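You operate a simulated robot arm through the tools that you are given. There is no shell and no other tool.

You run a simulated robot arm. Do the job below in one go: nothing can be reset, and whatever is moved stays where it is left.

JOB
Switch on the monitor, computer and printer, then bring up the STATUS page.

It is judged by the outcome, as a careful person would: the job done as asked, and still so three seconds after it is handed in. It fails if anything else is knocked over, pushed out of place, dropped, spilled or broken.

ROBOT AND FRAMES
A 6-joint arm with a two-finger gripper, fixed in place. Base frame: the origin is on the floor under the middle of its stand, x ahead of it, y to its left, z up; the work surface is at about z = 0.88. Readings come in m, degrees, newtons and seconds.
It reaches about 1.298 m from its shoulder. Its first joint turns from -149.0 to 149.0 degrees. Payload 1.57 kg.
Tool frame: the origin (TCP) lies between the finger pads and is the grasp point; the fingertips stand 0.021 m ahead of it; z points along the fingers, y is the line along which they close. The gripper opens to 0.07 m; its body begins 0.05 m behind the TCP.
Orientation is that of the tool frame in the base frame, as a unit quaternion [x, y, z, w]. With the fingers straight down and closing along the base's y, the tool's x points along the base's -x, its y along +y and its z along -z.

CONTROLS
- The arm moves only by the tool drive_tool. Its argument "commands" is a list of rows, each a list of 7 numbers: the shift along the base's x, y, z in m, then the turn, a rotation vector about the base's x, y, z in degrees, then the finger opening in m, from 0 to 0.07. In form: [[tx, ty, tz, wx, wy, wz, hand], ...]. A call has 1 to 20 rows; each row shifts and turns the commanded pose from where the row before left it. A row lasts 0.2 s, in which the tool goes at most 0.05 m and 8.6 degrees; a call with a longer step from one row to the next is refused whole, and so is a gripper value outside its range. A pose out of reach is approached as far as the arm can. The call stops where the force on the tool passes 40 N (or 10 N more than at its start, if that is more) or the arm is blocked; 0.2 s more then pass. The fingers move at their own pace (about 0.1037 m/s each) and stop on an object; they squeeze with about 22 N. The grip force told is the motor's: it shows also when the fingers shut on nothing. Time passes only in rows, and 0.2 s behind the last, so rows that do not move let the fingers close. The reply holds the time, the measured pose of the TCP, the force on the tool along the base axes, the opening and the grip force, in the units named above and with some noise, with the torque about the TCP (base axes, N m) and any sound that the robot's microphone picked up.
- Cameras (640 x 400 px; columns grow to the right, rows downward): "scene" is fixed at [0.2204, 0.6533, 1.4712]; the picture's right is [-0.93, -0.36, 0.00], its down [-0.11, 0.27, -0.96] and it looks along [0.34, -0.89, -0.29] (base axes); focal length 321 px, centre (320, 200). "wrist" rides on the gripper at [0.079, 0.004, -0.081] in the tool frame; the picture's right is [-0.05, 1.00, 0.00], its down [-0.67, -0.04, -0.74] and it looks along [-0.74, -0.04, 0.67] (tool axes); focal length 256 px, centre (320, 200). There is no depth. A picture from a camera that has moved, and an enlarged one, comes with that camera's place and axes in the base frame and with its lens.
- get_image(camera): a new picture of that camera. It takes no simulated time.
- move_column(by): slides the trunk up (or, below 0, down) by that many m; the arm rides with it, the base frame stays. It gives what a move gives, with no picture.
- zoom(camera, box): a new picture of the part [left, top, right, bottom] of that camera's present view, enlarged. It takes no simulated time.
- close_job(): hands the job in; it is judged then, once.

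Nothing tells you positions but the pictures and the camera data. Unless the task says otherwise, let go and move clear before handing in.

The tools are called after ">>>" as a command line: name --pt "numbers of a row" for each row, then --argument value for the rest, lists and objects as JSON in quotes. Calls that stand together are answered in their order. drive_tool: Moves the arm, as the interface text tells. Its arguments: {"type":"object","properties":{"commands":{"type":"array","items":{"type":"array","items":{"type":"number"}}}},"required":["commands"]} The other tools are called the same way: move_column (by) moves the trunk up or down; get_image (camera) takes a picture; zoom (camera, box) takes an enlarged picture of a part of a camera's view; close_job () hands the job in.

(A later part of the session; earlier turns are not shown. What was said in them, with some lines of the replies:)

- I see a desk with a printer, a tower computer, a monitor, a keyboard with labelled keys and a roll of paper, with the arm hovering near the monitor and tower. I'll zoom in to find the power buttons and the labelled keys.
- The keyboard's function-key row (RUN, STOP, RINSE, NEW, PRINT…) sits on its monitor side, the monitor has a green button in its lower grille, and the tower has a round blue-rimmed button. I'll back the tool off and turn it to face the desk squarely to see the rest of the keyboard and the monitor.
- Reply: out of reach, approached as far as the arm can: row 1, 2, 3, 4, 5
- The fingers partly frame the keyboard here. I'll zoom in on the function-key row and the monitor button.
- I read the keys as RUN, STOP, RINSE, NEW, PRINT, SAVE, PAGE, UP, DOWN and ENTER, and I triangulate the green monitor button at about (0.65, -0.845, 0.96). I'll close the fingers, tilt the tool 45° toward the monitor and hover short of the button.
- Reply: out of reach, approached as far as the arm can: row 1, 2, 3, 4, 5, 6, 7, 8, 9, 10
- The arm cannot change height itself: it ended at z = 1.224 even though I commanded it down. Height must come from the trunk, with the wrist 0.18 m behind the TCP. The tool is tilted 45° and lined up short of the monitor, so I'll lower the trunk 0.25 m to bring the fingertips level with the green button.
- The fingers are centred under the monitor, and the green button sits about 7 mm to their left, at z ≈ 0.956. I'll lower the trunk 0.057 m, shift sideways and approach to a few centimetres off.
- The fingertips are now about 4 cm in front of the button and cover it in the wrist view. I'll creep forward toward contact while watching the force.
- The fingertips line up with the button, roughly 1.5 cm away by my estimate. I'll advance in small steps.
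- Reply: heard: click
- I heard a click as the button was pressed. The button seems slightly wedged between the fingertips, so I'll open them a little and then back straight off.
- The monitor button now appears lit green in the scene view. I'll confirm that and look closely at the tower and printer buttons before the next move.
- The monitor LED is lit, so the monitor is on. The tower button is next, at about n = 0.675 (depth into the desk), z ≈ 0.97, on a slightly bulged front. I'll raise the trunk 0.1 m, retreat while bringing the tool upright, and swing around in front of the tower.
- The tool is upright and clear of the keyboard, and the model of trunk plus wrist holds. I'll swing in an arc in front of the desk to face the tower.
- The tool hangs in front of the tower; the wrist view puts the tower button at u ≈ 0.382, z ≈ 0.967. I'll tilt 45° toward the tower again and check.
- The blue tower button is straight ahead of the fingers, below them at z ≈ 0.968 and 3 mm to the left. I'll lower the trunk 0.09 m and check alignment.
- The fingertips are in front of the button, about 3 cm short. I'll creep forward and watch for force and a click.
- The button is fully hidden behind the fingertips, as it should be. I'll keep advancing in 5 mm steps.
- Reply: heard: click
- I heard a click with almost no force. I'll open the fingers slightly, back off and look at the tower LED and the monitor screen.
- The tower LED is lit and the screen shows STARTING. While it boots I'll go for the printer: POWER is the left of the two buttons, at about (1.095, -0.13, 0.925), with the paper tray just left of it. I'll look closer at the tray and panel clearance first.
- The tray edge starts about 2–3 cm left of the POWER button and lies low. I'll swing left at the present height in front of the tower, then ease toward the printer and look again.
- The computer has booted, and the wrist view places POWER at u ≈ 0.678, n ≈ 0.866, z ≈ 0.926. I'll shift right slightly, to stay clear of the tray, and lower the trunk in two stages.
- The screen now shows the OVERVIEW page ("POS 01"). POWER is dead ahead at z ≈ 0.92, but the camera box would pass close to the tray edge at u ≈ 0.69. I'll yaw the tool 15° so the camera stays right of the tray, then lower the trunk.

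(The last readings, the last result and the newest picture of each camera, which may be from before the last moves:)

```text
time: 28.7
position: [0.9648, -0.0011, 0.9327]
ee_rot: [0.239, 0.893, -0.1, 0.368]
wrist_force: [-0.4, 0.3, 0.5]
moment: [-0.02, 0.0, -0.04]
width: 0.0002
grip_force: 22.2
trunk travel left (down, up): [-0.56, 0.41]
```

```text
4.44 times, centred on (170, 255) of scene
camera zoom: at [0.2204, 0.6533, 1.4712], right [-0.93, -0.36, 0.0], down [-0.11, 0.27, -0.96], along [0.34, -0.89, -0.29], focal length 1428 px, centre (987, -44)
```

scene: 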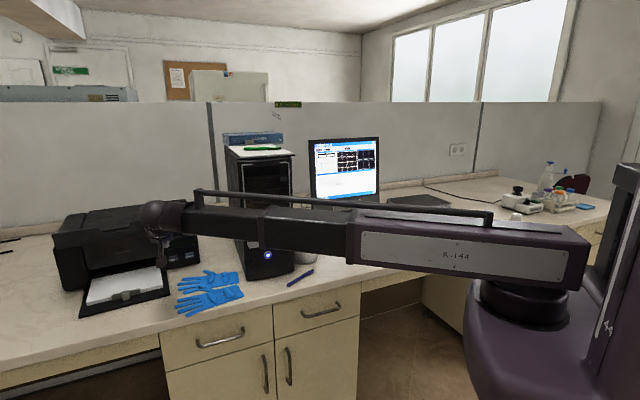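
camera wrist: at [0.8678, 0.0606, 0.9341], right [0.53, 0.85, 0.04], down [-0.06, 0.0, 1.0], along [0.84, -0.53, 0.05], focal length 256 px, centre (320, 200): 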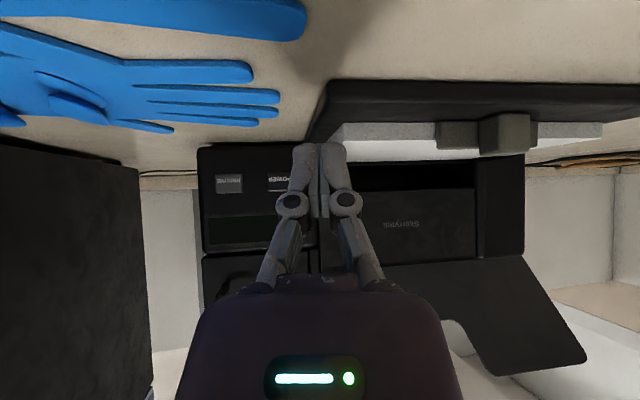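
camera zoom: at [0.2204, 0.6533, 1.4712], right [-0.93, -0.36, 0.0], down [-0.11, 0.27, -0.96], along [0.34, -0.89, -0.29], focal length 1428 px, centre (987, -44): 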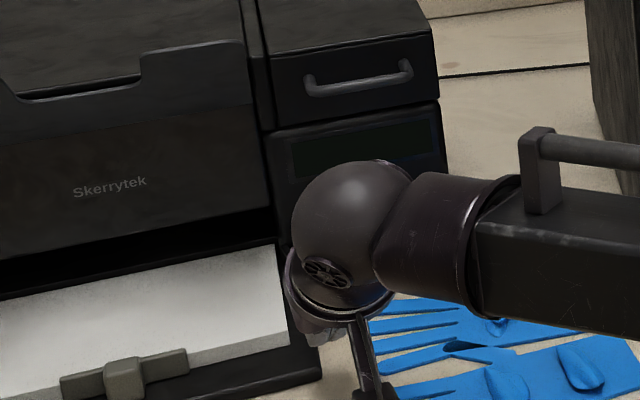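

The tool is yawed, the camera clears the tray side, and the glove fingers lie well below it. I'll move along the desk-depth direction toward the panel, stopping about 4 cm short to check.

>>> drive_tool --pt "0.0283 -0.0283 0 0 0 0 0" --pt "0.0283 -0.0283 0 0 0 0 0" --pt "0.0283 -0.0283 0 0 0 0 0"

>>> get_image --camera "wrist"

>>> zoom --camera "scene" --box '[130, 210, 210, 300]'

```text
time: 29.5
position: [1.049, -0.0875, 0.9318]
ee_rot: [0.239, 0.893, -0.099, 0.368]
wrist_force: [-0.1, -0.3, -0.1]
moment: [0.03, 0.0, 0.0]
width: 0.0
grip_force: 21.8
trunk travel left (down, up): [-0.56, 0.41]
```

```text
taken
camera wrist: at [0.9528, -0.0257, 0.9339], right [0.53, 0.85, 0.04], down [-0.06, 0.0, 1.0], along [0.84, -0.53, 0.05], focal length 256 px, centre (320, 200)
```

wrist: 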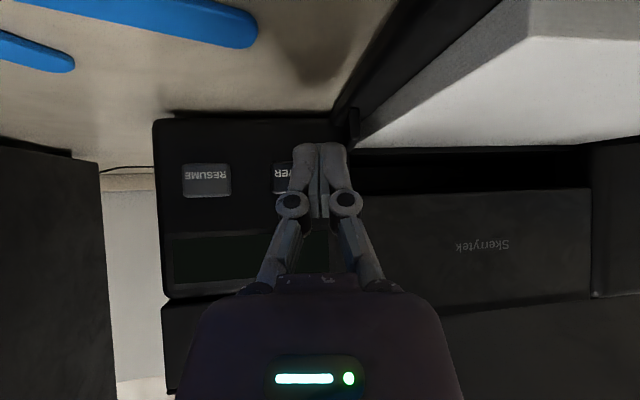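

```text
4.44 times, centred on (170, 255) of scene
camera zoom: at [0.2204, 0.6533, 1.4712], right [-0.93, -0.36, 0.0], down [-0.11, 0.27, -0.96], along [0.34, -0.89, -0.29], focal length 1428 px, centre (987, -44)
```

zoom: 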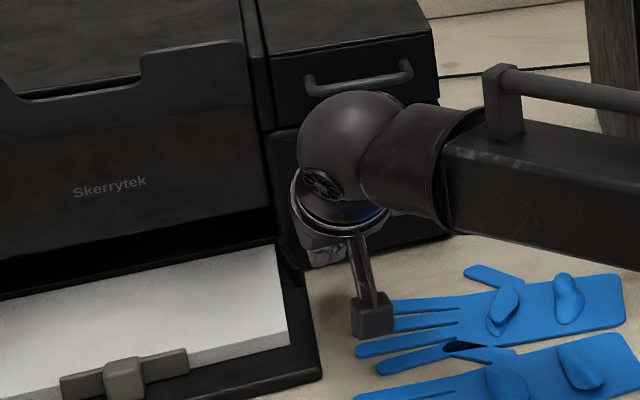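

POWER is at u ≈ 0.680, z ≈ 0.926, partly behind the fingertips, which are about 4 cm away. I'll keep advancing in small steps with a 4 mm nudge left.

>>> drive_tool --pt "0.0099 -0.0043 0 0 0 0 0" --pt "0.0071 -0.0071 0 0 0 0 0"

>>> zoom --camera "wrist" --box '[160, 80, 440, 255]'

>>> drive_tool --pt "0.0035 -0.0035 0 0 0 0 0" --pt "0.0035 -0.0035 0 0 0 0 0"

```text
time: 30.1
position: [1.0652, -0.0995, 0.9313]
ee_rot: [0.24, 0.893, -0.1, 0.368]
wrist_force: [0.6, 0.1, -0.5]
moment: [0.01, 0.01, -0.02]
width: 0.0001
grip_force: 22.1
trunk travel left (down, up): [-0.56, 0.41]
```

```text
2.29 times, centred on (300, 168) of wrist
camera zoom: at [0.9699, -0.0371, 0.9339], right [0.53, 0.85, 0.04], down [-0.06, 0.0, 1.0], along [0.84, -0.53, 0.05], focal length 585 px, centre (366, 274)
```

zoom: 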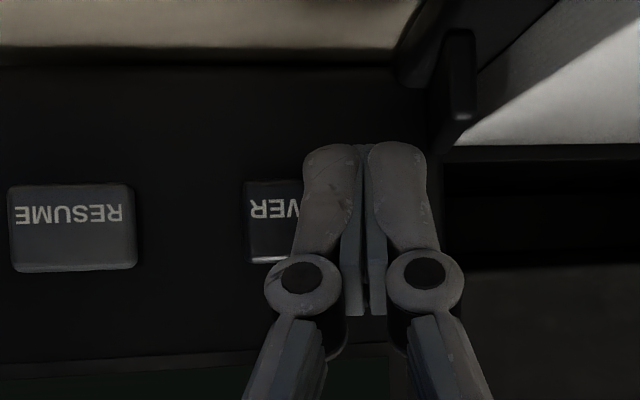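

```text
time: 30.7
position: [1.0737, -0.1045, 0.9321]
ee_rot: [0.239, 0.893, -0.099, 0.368]
wrist_force: [-0.3, 0.1, -0.2]
moment: [-0.02, -0.02, -0.02]
width: 0.0001
grip_force: 21.7
trunk travel left (down, up): [-0.56, 0.41]
```

The geometry looks good: the right fingertip corner will meet the middle of POWER, well away from RESUME. I'll continue forward in small steps until contact.

>>> drive_tool --pt "0.0035 -0.0035 0 0 0 0 0" --pt "0.0035 -0.0035 0 0 0 0 0"

>>> zoom --camera "wrist" --box '[160, 80, 440, 255]'

```text
time: 31.3
position: [1.0787, -0.1111, 0.9324]
ee_rot: [0.24, 0.893, -0.1, 0.368]
wrist_force: [-1.0, 0.2, -0.1]
moment: [-0.01, 0.0, 0.02]
width: 0.0
grip_force: 22.1
trunk travel left (down, up): [-0.56, 0.41]
```

```text
2.29 times, centred on (300, 168) of wrist
camera zoom: at [0.9834, -0.0495, 0.934], right [0.53, 0.85, 0.04], down [-0.06, 0.0, 1.0], along [0.84, -0.53, 0.05], focal length 585 px, centre (366, 274)
```

zoom: 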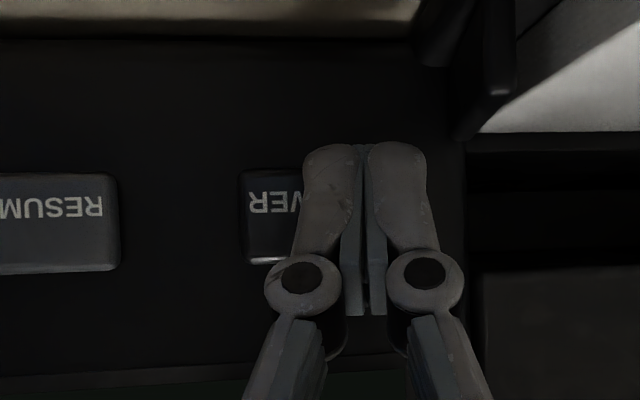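

There is no contact yet, and the fingers still overlap the left half of POWER. I'll shift 2 mm right and keep advancing.

>>> drive_tool --pt "0.0021 -0.0049 0 0 0 0 0" --pt "0.0028 -0.0028 0 0 0 0 0"

>>> drive_tool --pt "0.0028 -0.0028 0 0 0 0 0"

```text
time: 31.9
position: [1.084, -0.1175, 0.9333]
ee_rot: [0.239, 0.893, -0.099, 0.369]
wrist_force: [-5.5, 7.2, -2.0]
moment: [0.07, 0.06, -0.02]
width: 0.0057
grip_force: 28.5
trunk travel left (down, up): [-0.56, 0.41]
heard: click
```

```text
time: 32.3
position: [1.0836, -0.1186, 0.9337]
ee_rot: [0.239, 0.893, -0.098, 0.367]
wrist_force: [-27.3, 22.6, -11.7]
moment: [0.39, 0.38, -0.14]
width: 0.0062
grip_force: 28.6
trunk travel left (down, up): [-0.56, 0.41]
```

I heard the click, and the second step only added force, so I'll back off right away and check the printer.

>>> drive_tool --pt "-0.003 0.003 0 0 0 0 0.015" --pt "-0.004 0.004 0 0 0 0 0.015" --pt "-0.012 0.012 0 0 0 0 0.015" --pt "-0.025 0.025 0 0 0 0 0.0" --pt "-0.025 0.025 0 0 0 0 0.0"

>>> get_image --camera "wrist"

>>> get_image --camera "scene"

```text
time: 33.5
position: [1.0177, -0.0504, 0.9322]
ee_rot: [0.24, 0.892, -0.1, 0.369]
wrist_force: [-0.9, 0.6, -0.6]
moment: [0.01, -0.03, 0.01]
width: 0.0
grip_force: 22.4
trunk travel left (down, up): [-0.56, 0.41]
```

```text
taken
camera wrist: at [0.9217, 0.0105, 0.9343], right [0.53, 0.85, 0.04], down [-0.06, 0.0, 1.0], along [0.84, -0.53, 0.05], focal length 256 px, centre (320, 200)
```

wrist: 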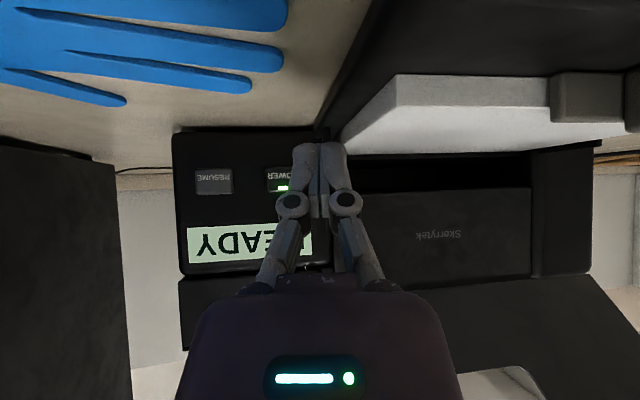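

```text
taken
```

scene: 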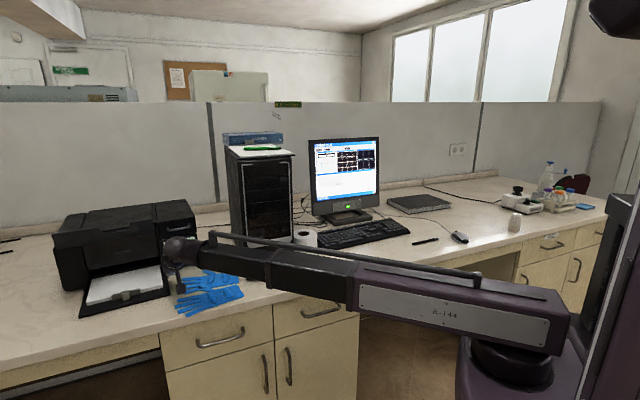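

The printer shows READY with its power light on, and nothing has shifted. Next is the PAGE key on the keyboard, at about (0.50, -0.815), since the screen is on OVERVIEW. I'll raise the trunk and retrace the path back.

>>> move_column --by 0.13

>>> drive_tool --pt "-0.0311 0.0311 0 0 0 -7.5 0" --pt "-0.0311 0.0311 0 0 0 -7.5 0" --pt "-0.0311 0.0311 0 0 0 0 0" --pt "-0.0311 0.0311 0 0 0 0 0" --pt "-0.0305 -0.0305 0 0 0 0 0" --pt "-0.0305 -0.0305 0 0 0 0 0" --pt "-0.0305 -0.0305 0 0 0 0 0" --pt "-0.0305 -0.0305 0 0 0 0 0" --pt "-0.0305 -0.0305 0 0 0 0 0" --pt "-0.0305 -0.0305 0 0 0 0 0" --pt "-0.0305 -0.0305 0 0 0 0 0" --pt "-0.0127 0.0127 -0.0158 5.3 5.3 0 0" --pt "-0.0141 0.0141 -0.0133 5.3 5.3 0 0" --pt "-0.0153 0.0153 -0.0106 5.3 5.3 0 0" --pt "-0.0052 0.0052 -0.0029 1.77 1.77 0 0"

>>> get_image --camera "scene"

```text
time: 35.1
position: [1.0189, -0.0515, 1.0626]
ee_rot: [0.239, 0.893, -0.1, 0.369]
wrist_force: [-0.1, 0.1, -1.1]
moment: [-0.01, -0.02, -0.01]
width: 0.0001
grip_force: 22.3
trunk travel left (down, up): [-0.69, 0.28]
```

```text
time: 38.3
position: [0.6316, -0.0921, 1.0189]
ee_rot: [0.377, 0.91, -0.065, 0.16]
wrist_force: [0.6, -0.1, -0.7]
moment: [0.0, 0.01, 0.01]
width: 0.0001
grip_force: 22.2
trunk travel left (down, up): [-0.69, 0.28]
```

```text
taken
```

scene: 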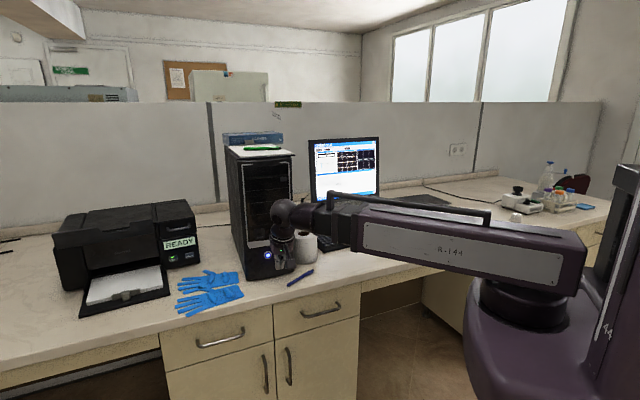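

All three devices are on. The arm is back in front of the tower with a 20° tilt, so I'll retrace the arc to the keyboard side.

>>> drive_tool --pt "0.0191 -0.0445 0 0 0 0 0" --pt "-0.0085 -0.0481 0 0 0 0 0" --pt "-0.0085 -0.0481 0 0 0 0 0" --pt "-0.0177 -0.046 0 0 0 0 0" --pt "-0.0177 -0.046 0 0 0 0 0" --pt "-0.0247 -0.0417 0 0 0 0 0" --pt "-0.0276 -0.0403 0 0 0 0 0" --pt "-0.0311 -0.0368 0 0 0 0 0" --pt "-0.0311 -0.0368 0 0 0 0 0" --pt "-0.0339 -0.0339 0 0 0 0 0" --pt "-0.0339 -0.0339 0 0 0 0 0" --pt "-0.0339 -0.0339 0 0 0 0 0" --pt "-0.0339 -0.0339 0 0 0 0 0" --pt "-0.0071 -0.0354 0 0 0 0 0"

>>> get_image --camera "wrist"

>>> get_image --camera "scene"

```text
time: 41.3
position: [0.3406, -0.6537, 1.0179]
ee_rot: [0.377, 0.91, -0.065, 0.16]
wrist_force: [1.0, 0.8, 0.0]
moment: [-0.04, -0.01, -0.02]
width: 0.0
grip_force: 22.5
out of reach, approached as far as the arm can: row 7, 11
trunk travel left (down, up): [-0.69, 0.28]
```

```text
taken
camera wrist: at [0.2717, -0.5777, 1.0685], right [0.74, 0.67, 0.02], down [0.24, -0.29, 0.93], along [0.63, -0.68, -0.37], focal length 256 px, centre (320, 200)
```

wrist: 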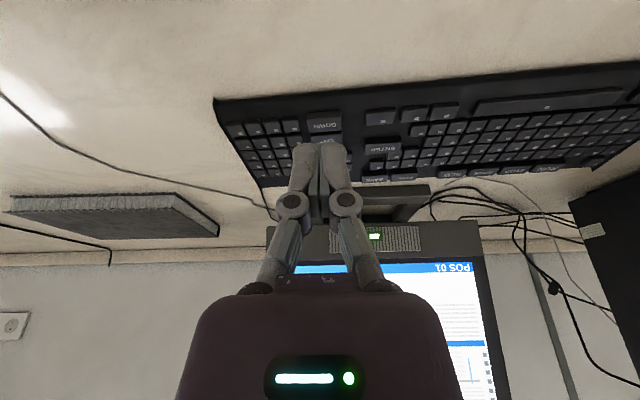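

```text
taken
```

scene: 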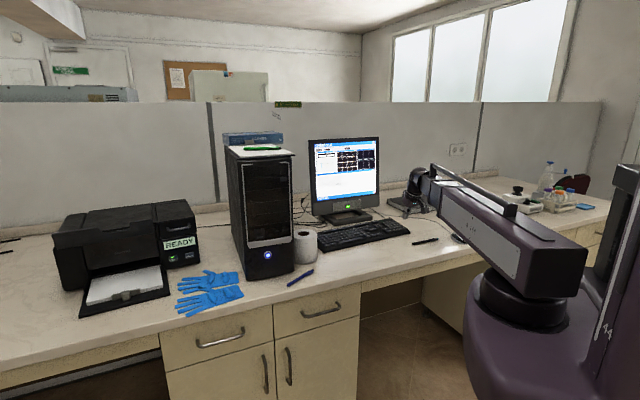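

The tool faces the keyboard from the right depth, but the fingers hide PAGE. I'll move forward over the keyboard at this height so the key shows beyond the fingertips.

>>> drive_tool --pt "0.0278 -0.0278 0 0 0 0 0" --pt "0.0278 -0.0278 0 0 0 0 0" --pt "0.0278 -0.0278 0 0 0 0 0" --pt "0.0278 -0.0278 0 0 0 0 0"

>>> get_image --camera "wrist"

>>> zoom --camera "wrist" --box '[200, 20, 440, 170]'

>>> zoom --camera "scene" --box '[310, 190, 420, 260]'

```text
time: 42.3
position: [0.4565, -0.7642, 1.0186]
ee_rot: [0.377, 0.91, -0.065, 0.159]
wrist_force: [-0.4, 0.0, 0.0]
moment: [0.0, 0.0, 0.07]
width: 0.0
grip_force: 22.1
trunk travel left (down, up): [-0.69, 0.28]
```

```text
taken
camera wrist: at [0.3872, -0.6883, 1.0683], right [0.74, 0.67, 0.02], down [0.24, -0.29, 0.93], along [0.63, -0.68, -0.37], focal length 256 px, centre (320, 200)
```

wrist: 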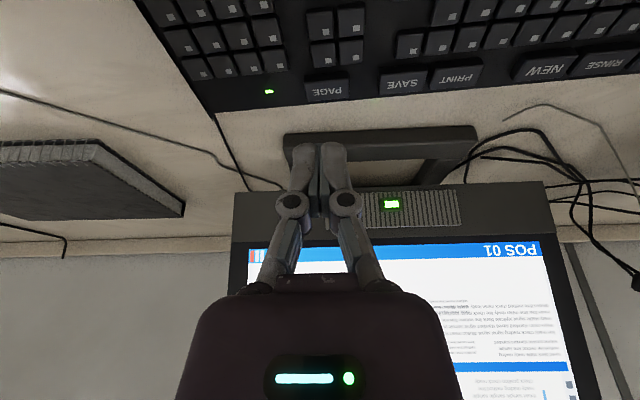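

```text
2.67 times, centred on (320, 95) of wrist
camera zoom: at [0.3872, -0.6883, 1.0683], right [0.74, 0.67, 0.02], down [0.24, -0.29, 0.93], along [0.63, -0.68, -0.37], focal length 683 px, centre (320, 480)
```

zoom: 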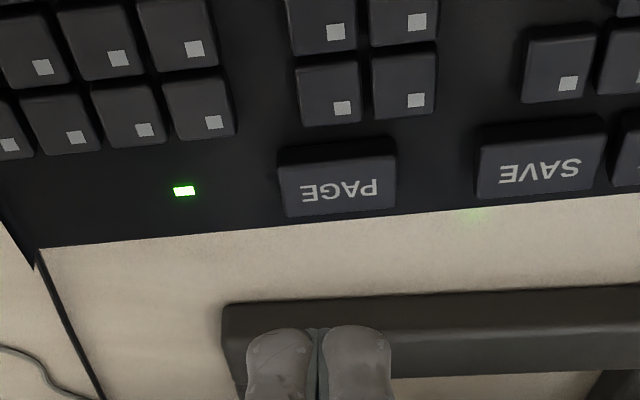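

```text
5.71 times, centred on (365, 225) of scene
camera zoom: at [0.2204, 0.6533, 1.4712], right [-0.93, -0.36, 0.0], down [-0.11, 0.27, -0.96], along [0.34, -0.89, -0.29], focal length 1836 px, centre (63, 57)
```

zoom: 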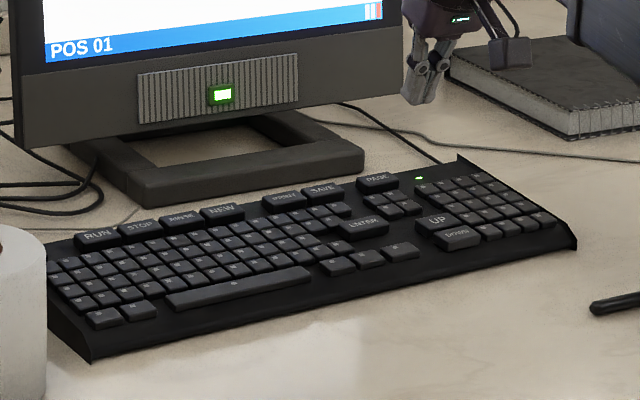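

The PAGE key is clearly visible, with the label upside down in the picture. I place its top at n ≈ 0.918, u ≈ -0.2115, z ≈ 0.91. I'll move over it and lower the trunk to just above the key.

>>> drive_tool --pt "0.0209 -0.0166 0 0 0 0 0" --pt "0.0209 -0.0166 0 0 0 0 0"

>>> move_column --by -0.06

>>> get_image --camera "wrist"

>>> zoom --camera "scene" --box '[340, 180, 420, 250]'

```text
time: 42.9
position: [0.4981, -0.7975, 1.0195]
ee_rot: [0.376, 0.91, -0.066, 0.16]
wrist_force: [-0.1, 0.4, -0.3]
moment: [-0.01, -0.01, 0.01]
width: 0.0
grip_force: 21.8
trunk travel left (down, up): [-0.69, 0.28]
```

```text
time: 43.9
position: [0.4984, -0.7972, 0.9599]
ee_rot: [0.377, 0.91, -0.067, 0.161]
wrist_force: [0.4, -0.2, 0.2]
moment: [0.0, 0.03, -0.03]
width: 0.0001
grip_force: 22.4
trunk travel left (down, up): [-0.63, 0.34]
```

```text
taken
camera wrist: at [0.4281, -0.7214, 1.0087], right [0.74, 0.67, 0.02], down [0.24, -0.29, 0.93], along [0.63, -0.68, -0.37], focal length 256 px, centre (320, 200)
```

wrist: 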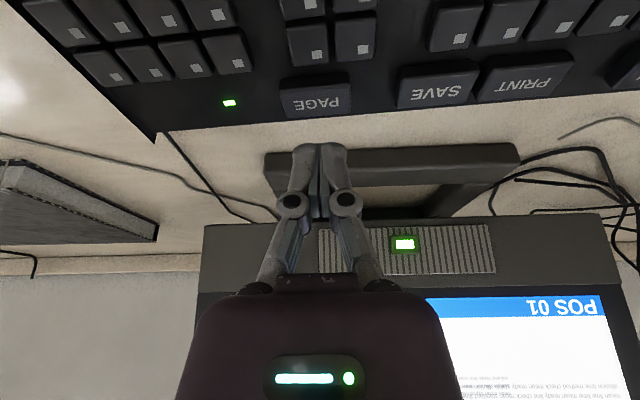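

```text
5.71 times, centred on (380, 215) of scene
camera zoom: at [0.2204, 0.6533, 1.4712], right [-0.93, -0.36, 0.0], down [-0.11, 0.27, -0.96], along [0.34, -0.89, -0.29], focal length 1836 px, centre (-23, 114)
```

zoom: 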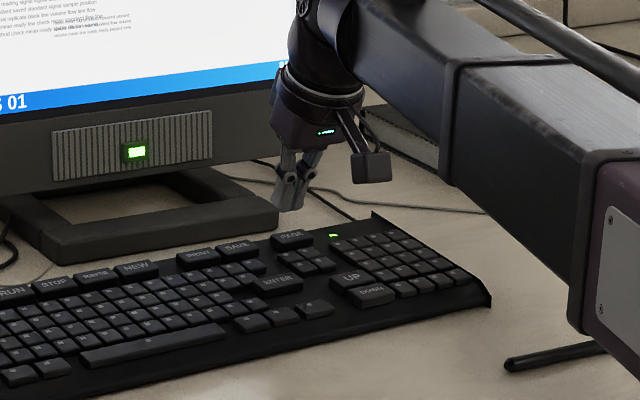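

The fingertips are centred over PAGE, about 2.5 cm up. I'll lower most of the way, then in small steps until it clicks.

>>> move_column --by -0.02

>>> move_column --by -0.003

>>> zoom --camera "scene" --box '[365, 200, 405, 235]'

>>> zoom --camera "wrist" --box '[220, 60, 420, 185]'

```text
time: 44.6
position: [0.497, -0.7979, 0.9392]
ee_rot: [0.376, 0.91, -0.067, 0.16]
wrist_force: [0.8, 0.2, 0.2]
moment: [0.03, 0.04, 0.0]
width: 0.0059
grip_force: 28.8
trunk travel left (down, up): [-0.61, 0.36]
heard: click
```

```text
time: 45.1
position: [0.4973, -0.7977, 0.9365]
ee_rot: [0.377, 0.91, -0.068, 0.159]
wrist_force: [0.0, -0.2, 1.1]
moment: [0.02, -0.01, -0.01]
width: 0.0062
grip_force: 28.8
trunk travel left (down, up): [-0.607, 0.363]
heard: click
```

```text
11.43 times, centred on (385, 218) of scene
camera zoom: at [0.2204, 0.6533, 1.4712], right [-0.93, -0.36, 0.0], down [-0.11, 0.27, -0.96], along [0.34, -0.89, -0.29], focal length 3672 px, centre (-423, 0)
```

zoom: 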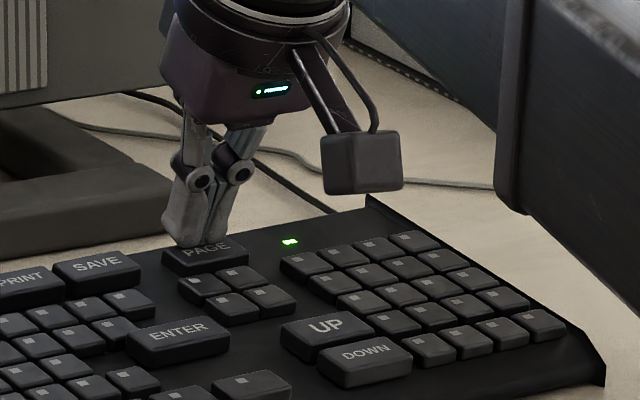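

```text
3.20 times, centred on (320, 122) of wrist
camera zoom: at [0.428, -0.7214, 0.9858], right [0.74, 0.67, 0.02], down [0.24, -0.29, 0.93], along [0.63, -0.68, -0.37], focal length 819 px, centre (320, 448)
```

zoom: 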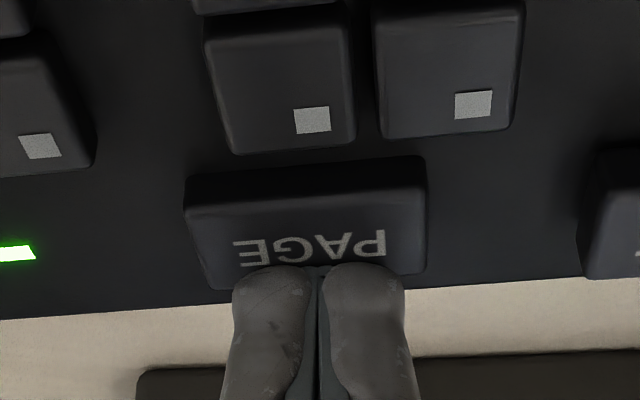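

Two clicks were heard, so the page may have advanced twice. I'll check the screen before doing anything else.

>>> zoom --camera "scene" --box '[300, 130, 390, 205]'

```text
5.33 times, centred on (345, 168) of scene
camera zoom: at [0.2204, 0.6533, 1.4712], right [-0.93, -0.36, 0.0], down [-0.11, 0.27, -0.96], along [0.34, -0.89, -0.29], focal length 1713 px, centre (187, 373)
```

zoom: 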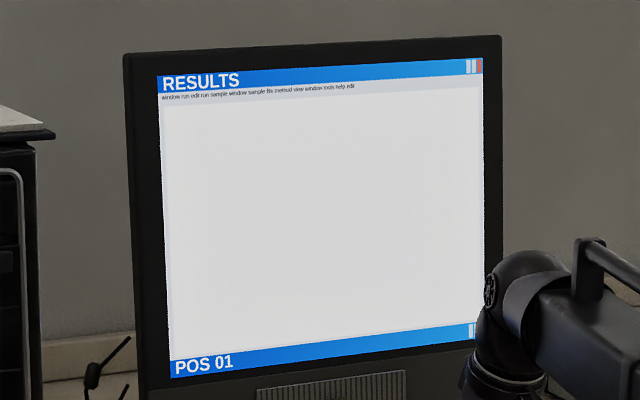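

The page is now RESULTS. I'll lift off the key and see whether anything changes before the next press.

>>> move_column --by 0.015

>>> zoom --camera "scene" --box '[300, 130, 390, 205]'

>>> zoom --camera "scene" --box '[365, 200, 405, 235]'

```text
time: 45.7
position: [0.4974, -0.7975, 0.9515]
ee_rot: [0.377, 0.91, -0.067, 0.159]
wrist_force: [0.9, 0.3, 0.3]
moment: [-0.01, 0.01, -0.01]
width: 0.0
grip_force: 28.3
trunk travel left (down, up): [-0.622, 0.348]
```

```text
5.33 times, centred on (345, 168) of scene
camera zoom: at [0.2204, 0.6533, 1.4712], right [-0.93, -0.36, 0.0], down [-0.11, 0.27, -0.96], along [0.34, -0.89, -0.29], focal length 1713 px, centre (187, 373)
```

zoom: 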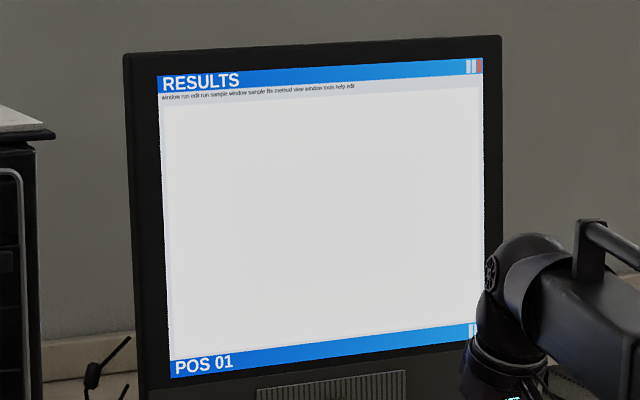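

```text
11.43 times, centred on (385, 218) of scene
camera zoom: at [0.2204, 0.6533, 1.4712], right [-0.93, -0.36, 0.0], down [-0.11, 0.27, -0.96], along [0.34, -0.89, -0.29], focal length 3672 px, centre (-423, 0)
```

zoom: 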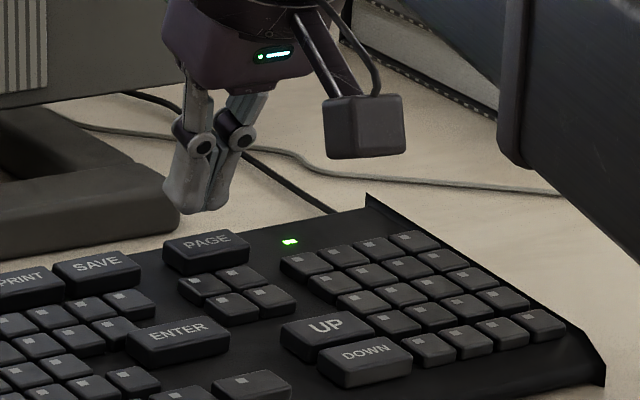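

The key is released and the screen stays on RESULTS. I'll press again in one controlled move down to z ≈ 0.939 and read the screen.

>>> move_column --by -0.0125

>>> zoom --camera "scene" --box '[300, 130, 390, 205]'

```text
time: 46.3
position: [0.4971, -0.7979, 0.9393]
ee_rot: [0.378, 0.91, -0.068, 0.159]
wrist_force: [-0.2, 0.5, 0.6]
moment: [-0.02, 0.03, 0.01]
width: 0.0061
grip_force: 28.4
trunk travel left (down, up): [-0.609, 0.361]
heard: click
```

```text
5.33 times, centred on (345, 168) of scene
camera zoom: at [0.2204, 0.6533, 1.4712], right [-0.93, -0.36, 0.0], down [-0.11, 0.27, -0.96], along [0.34, -0.89, -0.29], focal length 1713 px, centre (187, 373)
```

zoom: 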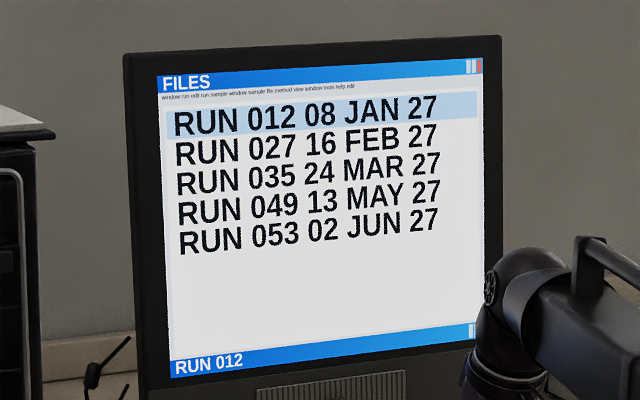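

One press moved it from RESULTS to FILES, so PAGE cycles the pages. I'll lift and press again.

>>> move_column --by 0.0125

>>> zoom --camera "scene" --box '[300, 130, 390, 205]'

>>> move_column --by -0.0125

>>> zoom --camera "scene" --box '[300, 130, 390, 205]'

```text
time: 46.9
position: [0.4986, -0.7979, 0.9517]
ee_rot: [0.377, 0.91, -0.067, 0.159]
wrist_force: [0.3, -0.2, 0.0]
moment: [0.01, -0.02, -0.01]
width: 0.0
grip_force: 29.0
trunk travel left (down, up): [-0.622, 0.348]
```

```text
5.33 times, centred on (345, 168) of scene
camera zoom: at [0.2204, 0.6533, 1.4712], right [-0.93, -0.36, 0.0], down [-0.11, 0.27, -0.96], along [0.34, -0.89, -0.29], focal length 1713 px, centre (187, 373)
```

zoom: 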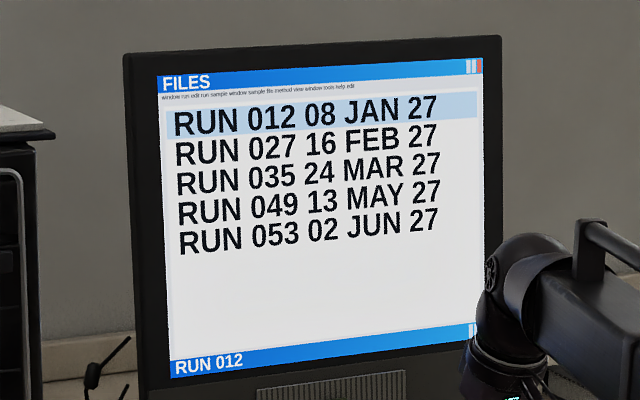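

```text
time: 47.5
position: [0.4965, -0.7969, 0.9388]
ee_rot: [0.377, 0.91, -0.067, 0.16]
wrist_force: [0.4, 0.1, 0.6]
moment: [0.03, -0.01, -0.01]
width: 0.006
grip_force: 28.9
trunk travel left (down, up): [-0.609, 0.361]
heard: click
```

```text
5.33 times, centred on (345, 168) of scene
camera zoom: at [0.2204, 0.6533, 1.4712], right [-0.93, -0.36, 0.0], down [-0.11, 0.27, -0.96], along [0.34, -0.89, -0.29], focal length 1713 px, centre (187, 373)
```

zoom: 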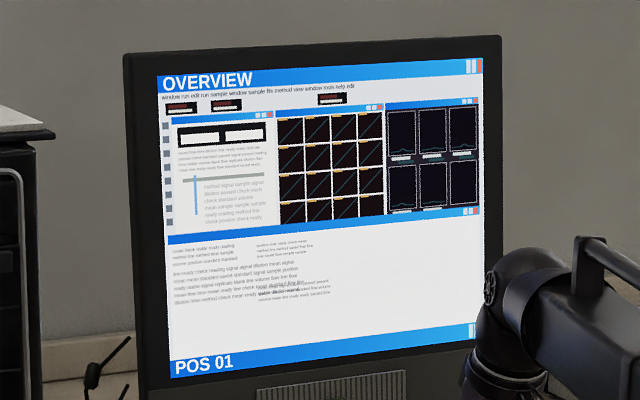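

It wrapped back to OVERVIEW, so the page skipped by the earlier double click should be next. I'll lift and press exactly once.

>>> move_column --by 0.0125

>>> move_column --by -0.0125

>>> zoom --camera "scene" --box '[300, 130, 390, 205]'

```text
time: 48.1
position: [0.498, -0.7973, 0.9511]
ee_rot: [0.377, 0.91, -0.067, 0.159]
wrist_force: [-0.7, 0.2, 0.0]
moment: [-0.01, 0.0, 0.0]
width: 0.0
grip_force: 28.8
trunk travel left (down, up): [-0.622, 0.348]
```

```text
time: 48.7
position: [0.4963, -0.7968, 0.9388]
ee_rot: [0.377, 0.91, -0.067, 0.16]
wrist_force: [-0.8, -0.7, 0.6]
moment: [-0.01, 0.01, 0.01]
width: 0.006
grip_force: 28.3
trunk travel left (down, up): [-0.609, 0.361]
heard: click
```

```text
5.33 times, centred on (345, 168) of scene
camera zoom: at [0.2204, 0.6533, 1.4712], right [-0.93, -0.36, 0.0], down [-0.11, 0.27, -0.96], along [0.34, -0.89, -0.29], focal length 1713 px, centre (187, 373)
```

zoom: 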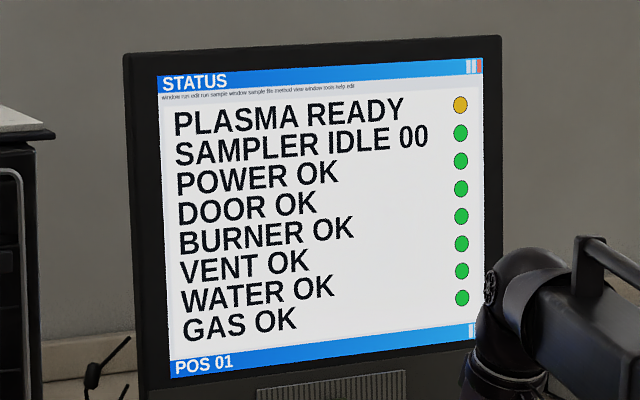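

The STATUS page is showing. I'll lift straight up off the key, back clear of the desk items and verify everything.

>>> move_column --by 0.12

>>> drive_tool --pt "-0.03 0.03 0 0 0 0 0" --pt "-0.03 0.03 0 0 0 0 0" --pt "-0.03 0.03 0 0 0 0 0" --pt "-0.03 0.03 0 0 0 0 0"

>>> get_image --camera "scene"

>>> zoom --camera "scene" --box '[300, 130, 420, 260]'

>>> zoom --camera "scene" --box '[40, 120, 320, 320]'

```text
time: 50.2
position: [0.497, -0.7975, 1.0599]
ee_rot: [0.377, 0.91, -0.067, 0.159]
wrist_force: [-0.5, 0.6, -0.5]
moment: [0.01, 0.01, 0.01]
width: 0.0
grip_force: 28.5
trunk travel left (down, up): [-0.729, 0.241]
```

```text
time: 51.2
position: [0.377, -0.6784, 1.0589]
ee_rot: [0.376, 0.91, -0.067, 0.161]
wrist_force: [0.4, -0.2, 0.3]
moment: [0.02, 0.02, -0.01]
width: 0.0001
grip_force: 28.8
trunk travel left (down, up): [-0.729, 0.241]
```

```text
taken
```

scene: 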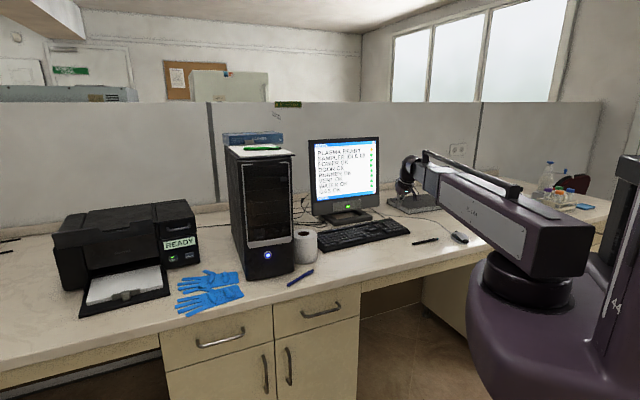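

```text
3.08 times, centred on (360, 195) of scene
camera zoom: at [0.2204, 0.6533, 1.4712], right [-0.93, -0.36, 0.0], down [-0.11, 0.27, -0.96], along [0.34, -0.89, -0.29], focal length 988 px, centre (197, 215)
```

zoom: 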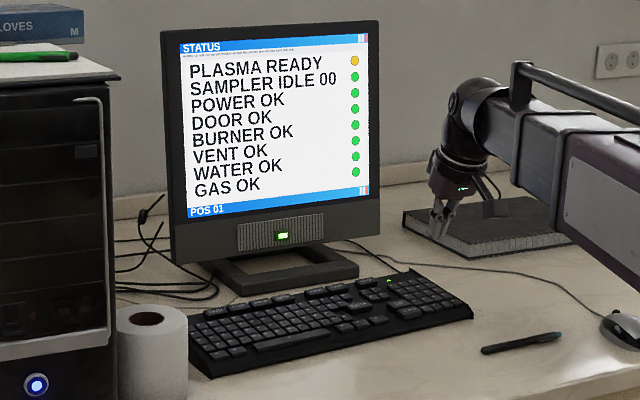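

```text
2.00 times, centred on (180, 220) of scene
camera zoom: at [0.2204, 0.6533, 1.4712], right [-0.93, -0.36, 0.0], down [-0.11, 0.27, -0.96], along [0.34, -0.89, -0.29], focal length 642 px, centre (600, 160)
```

zoom: 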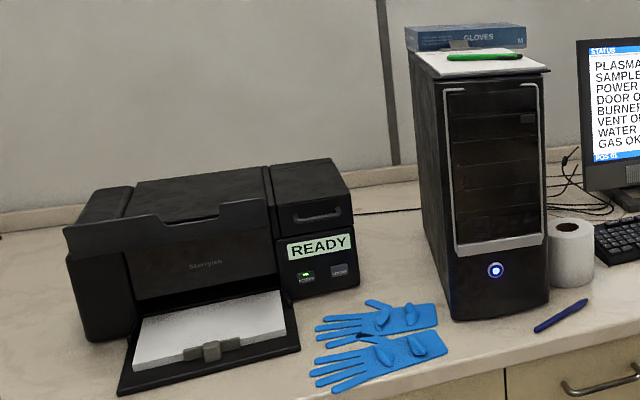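

The monitor, tower and printer are all on, with the printer reading READY. The screen shows the STATUS page, the arm is clear, and nothing has been disturbed. I'm handing the job in.

>>> close_job

```text
The job is handed in.
```

The monitor, computer and printer are all switched on, and the screen shows the STATUS page. The printer panel reads READY.

- **PAGE key:** The PAGE key steps through the pages in a loop: OVERVIEW, STATUS, RESULTS, FILES. My first press registered twice and skipped past STATUS, so I went round the loop once more and stopped on it.
- **Printer press:** I pushed the printer's power button a little harder than needed, up to about 37 N after the click. The last pictures show the printer and everything else on the desk where they were.

The arm is lifted off the keyboard and backed away.
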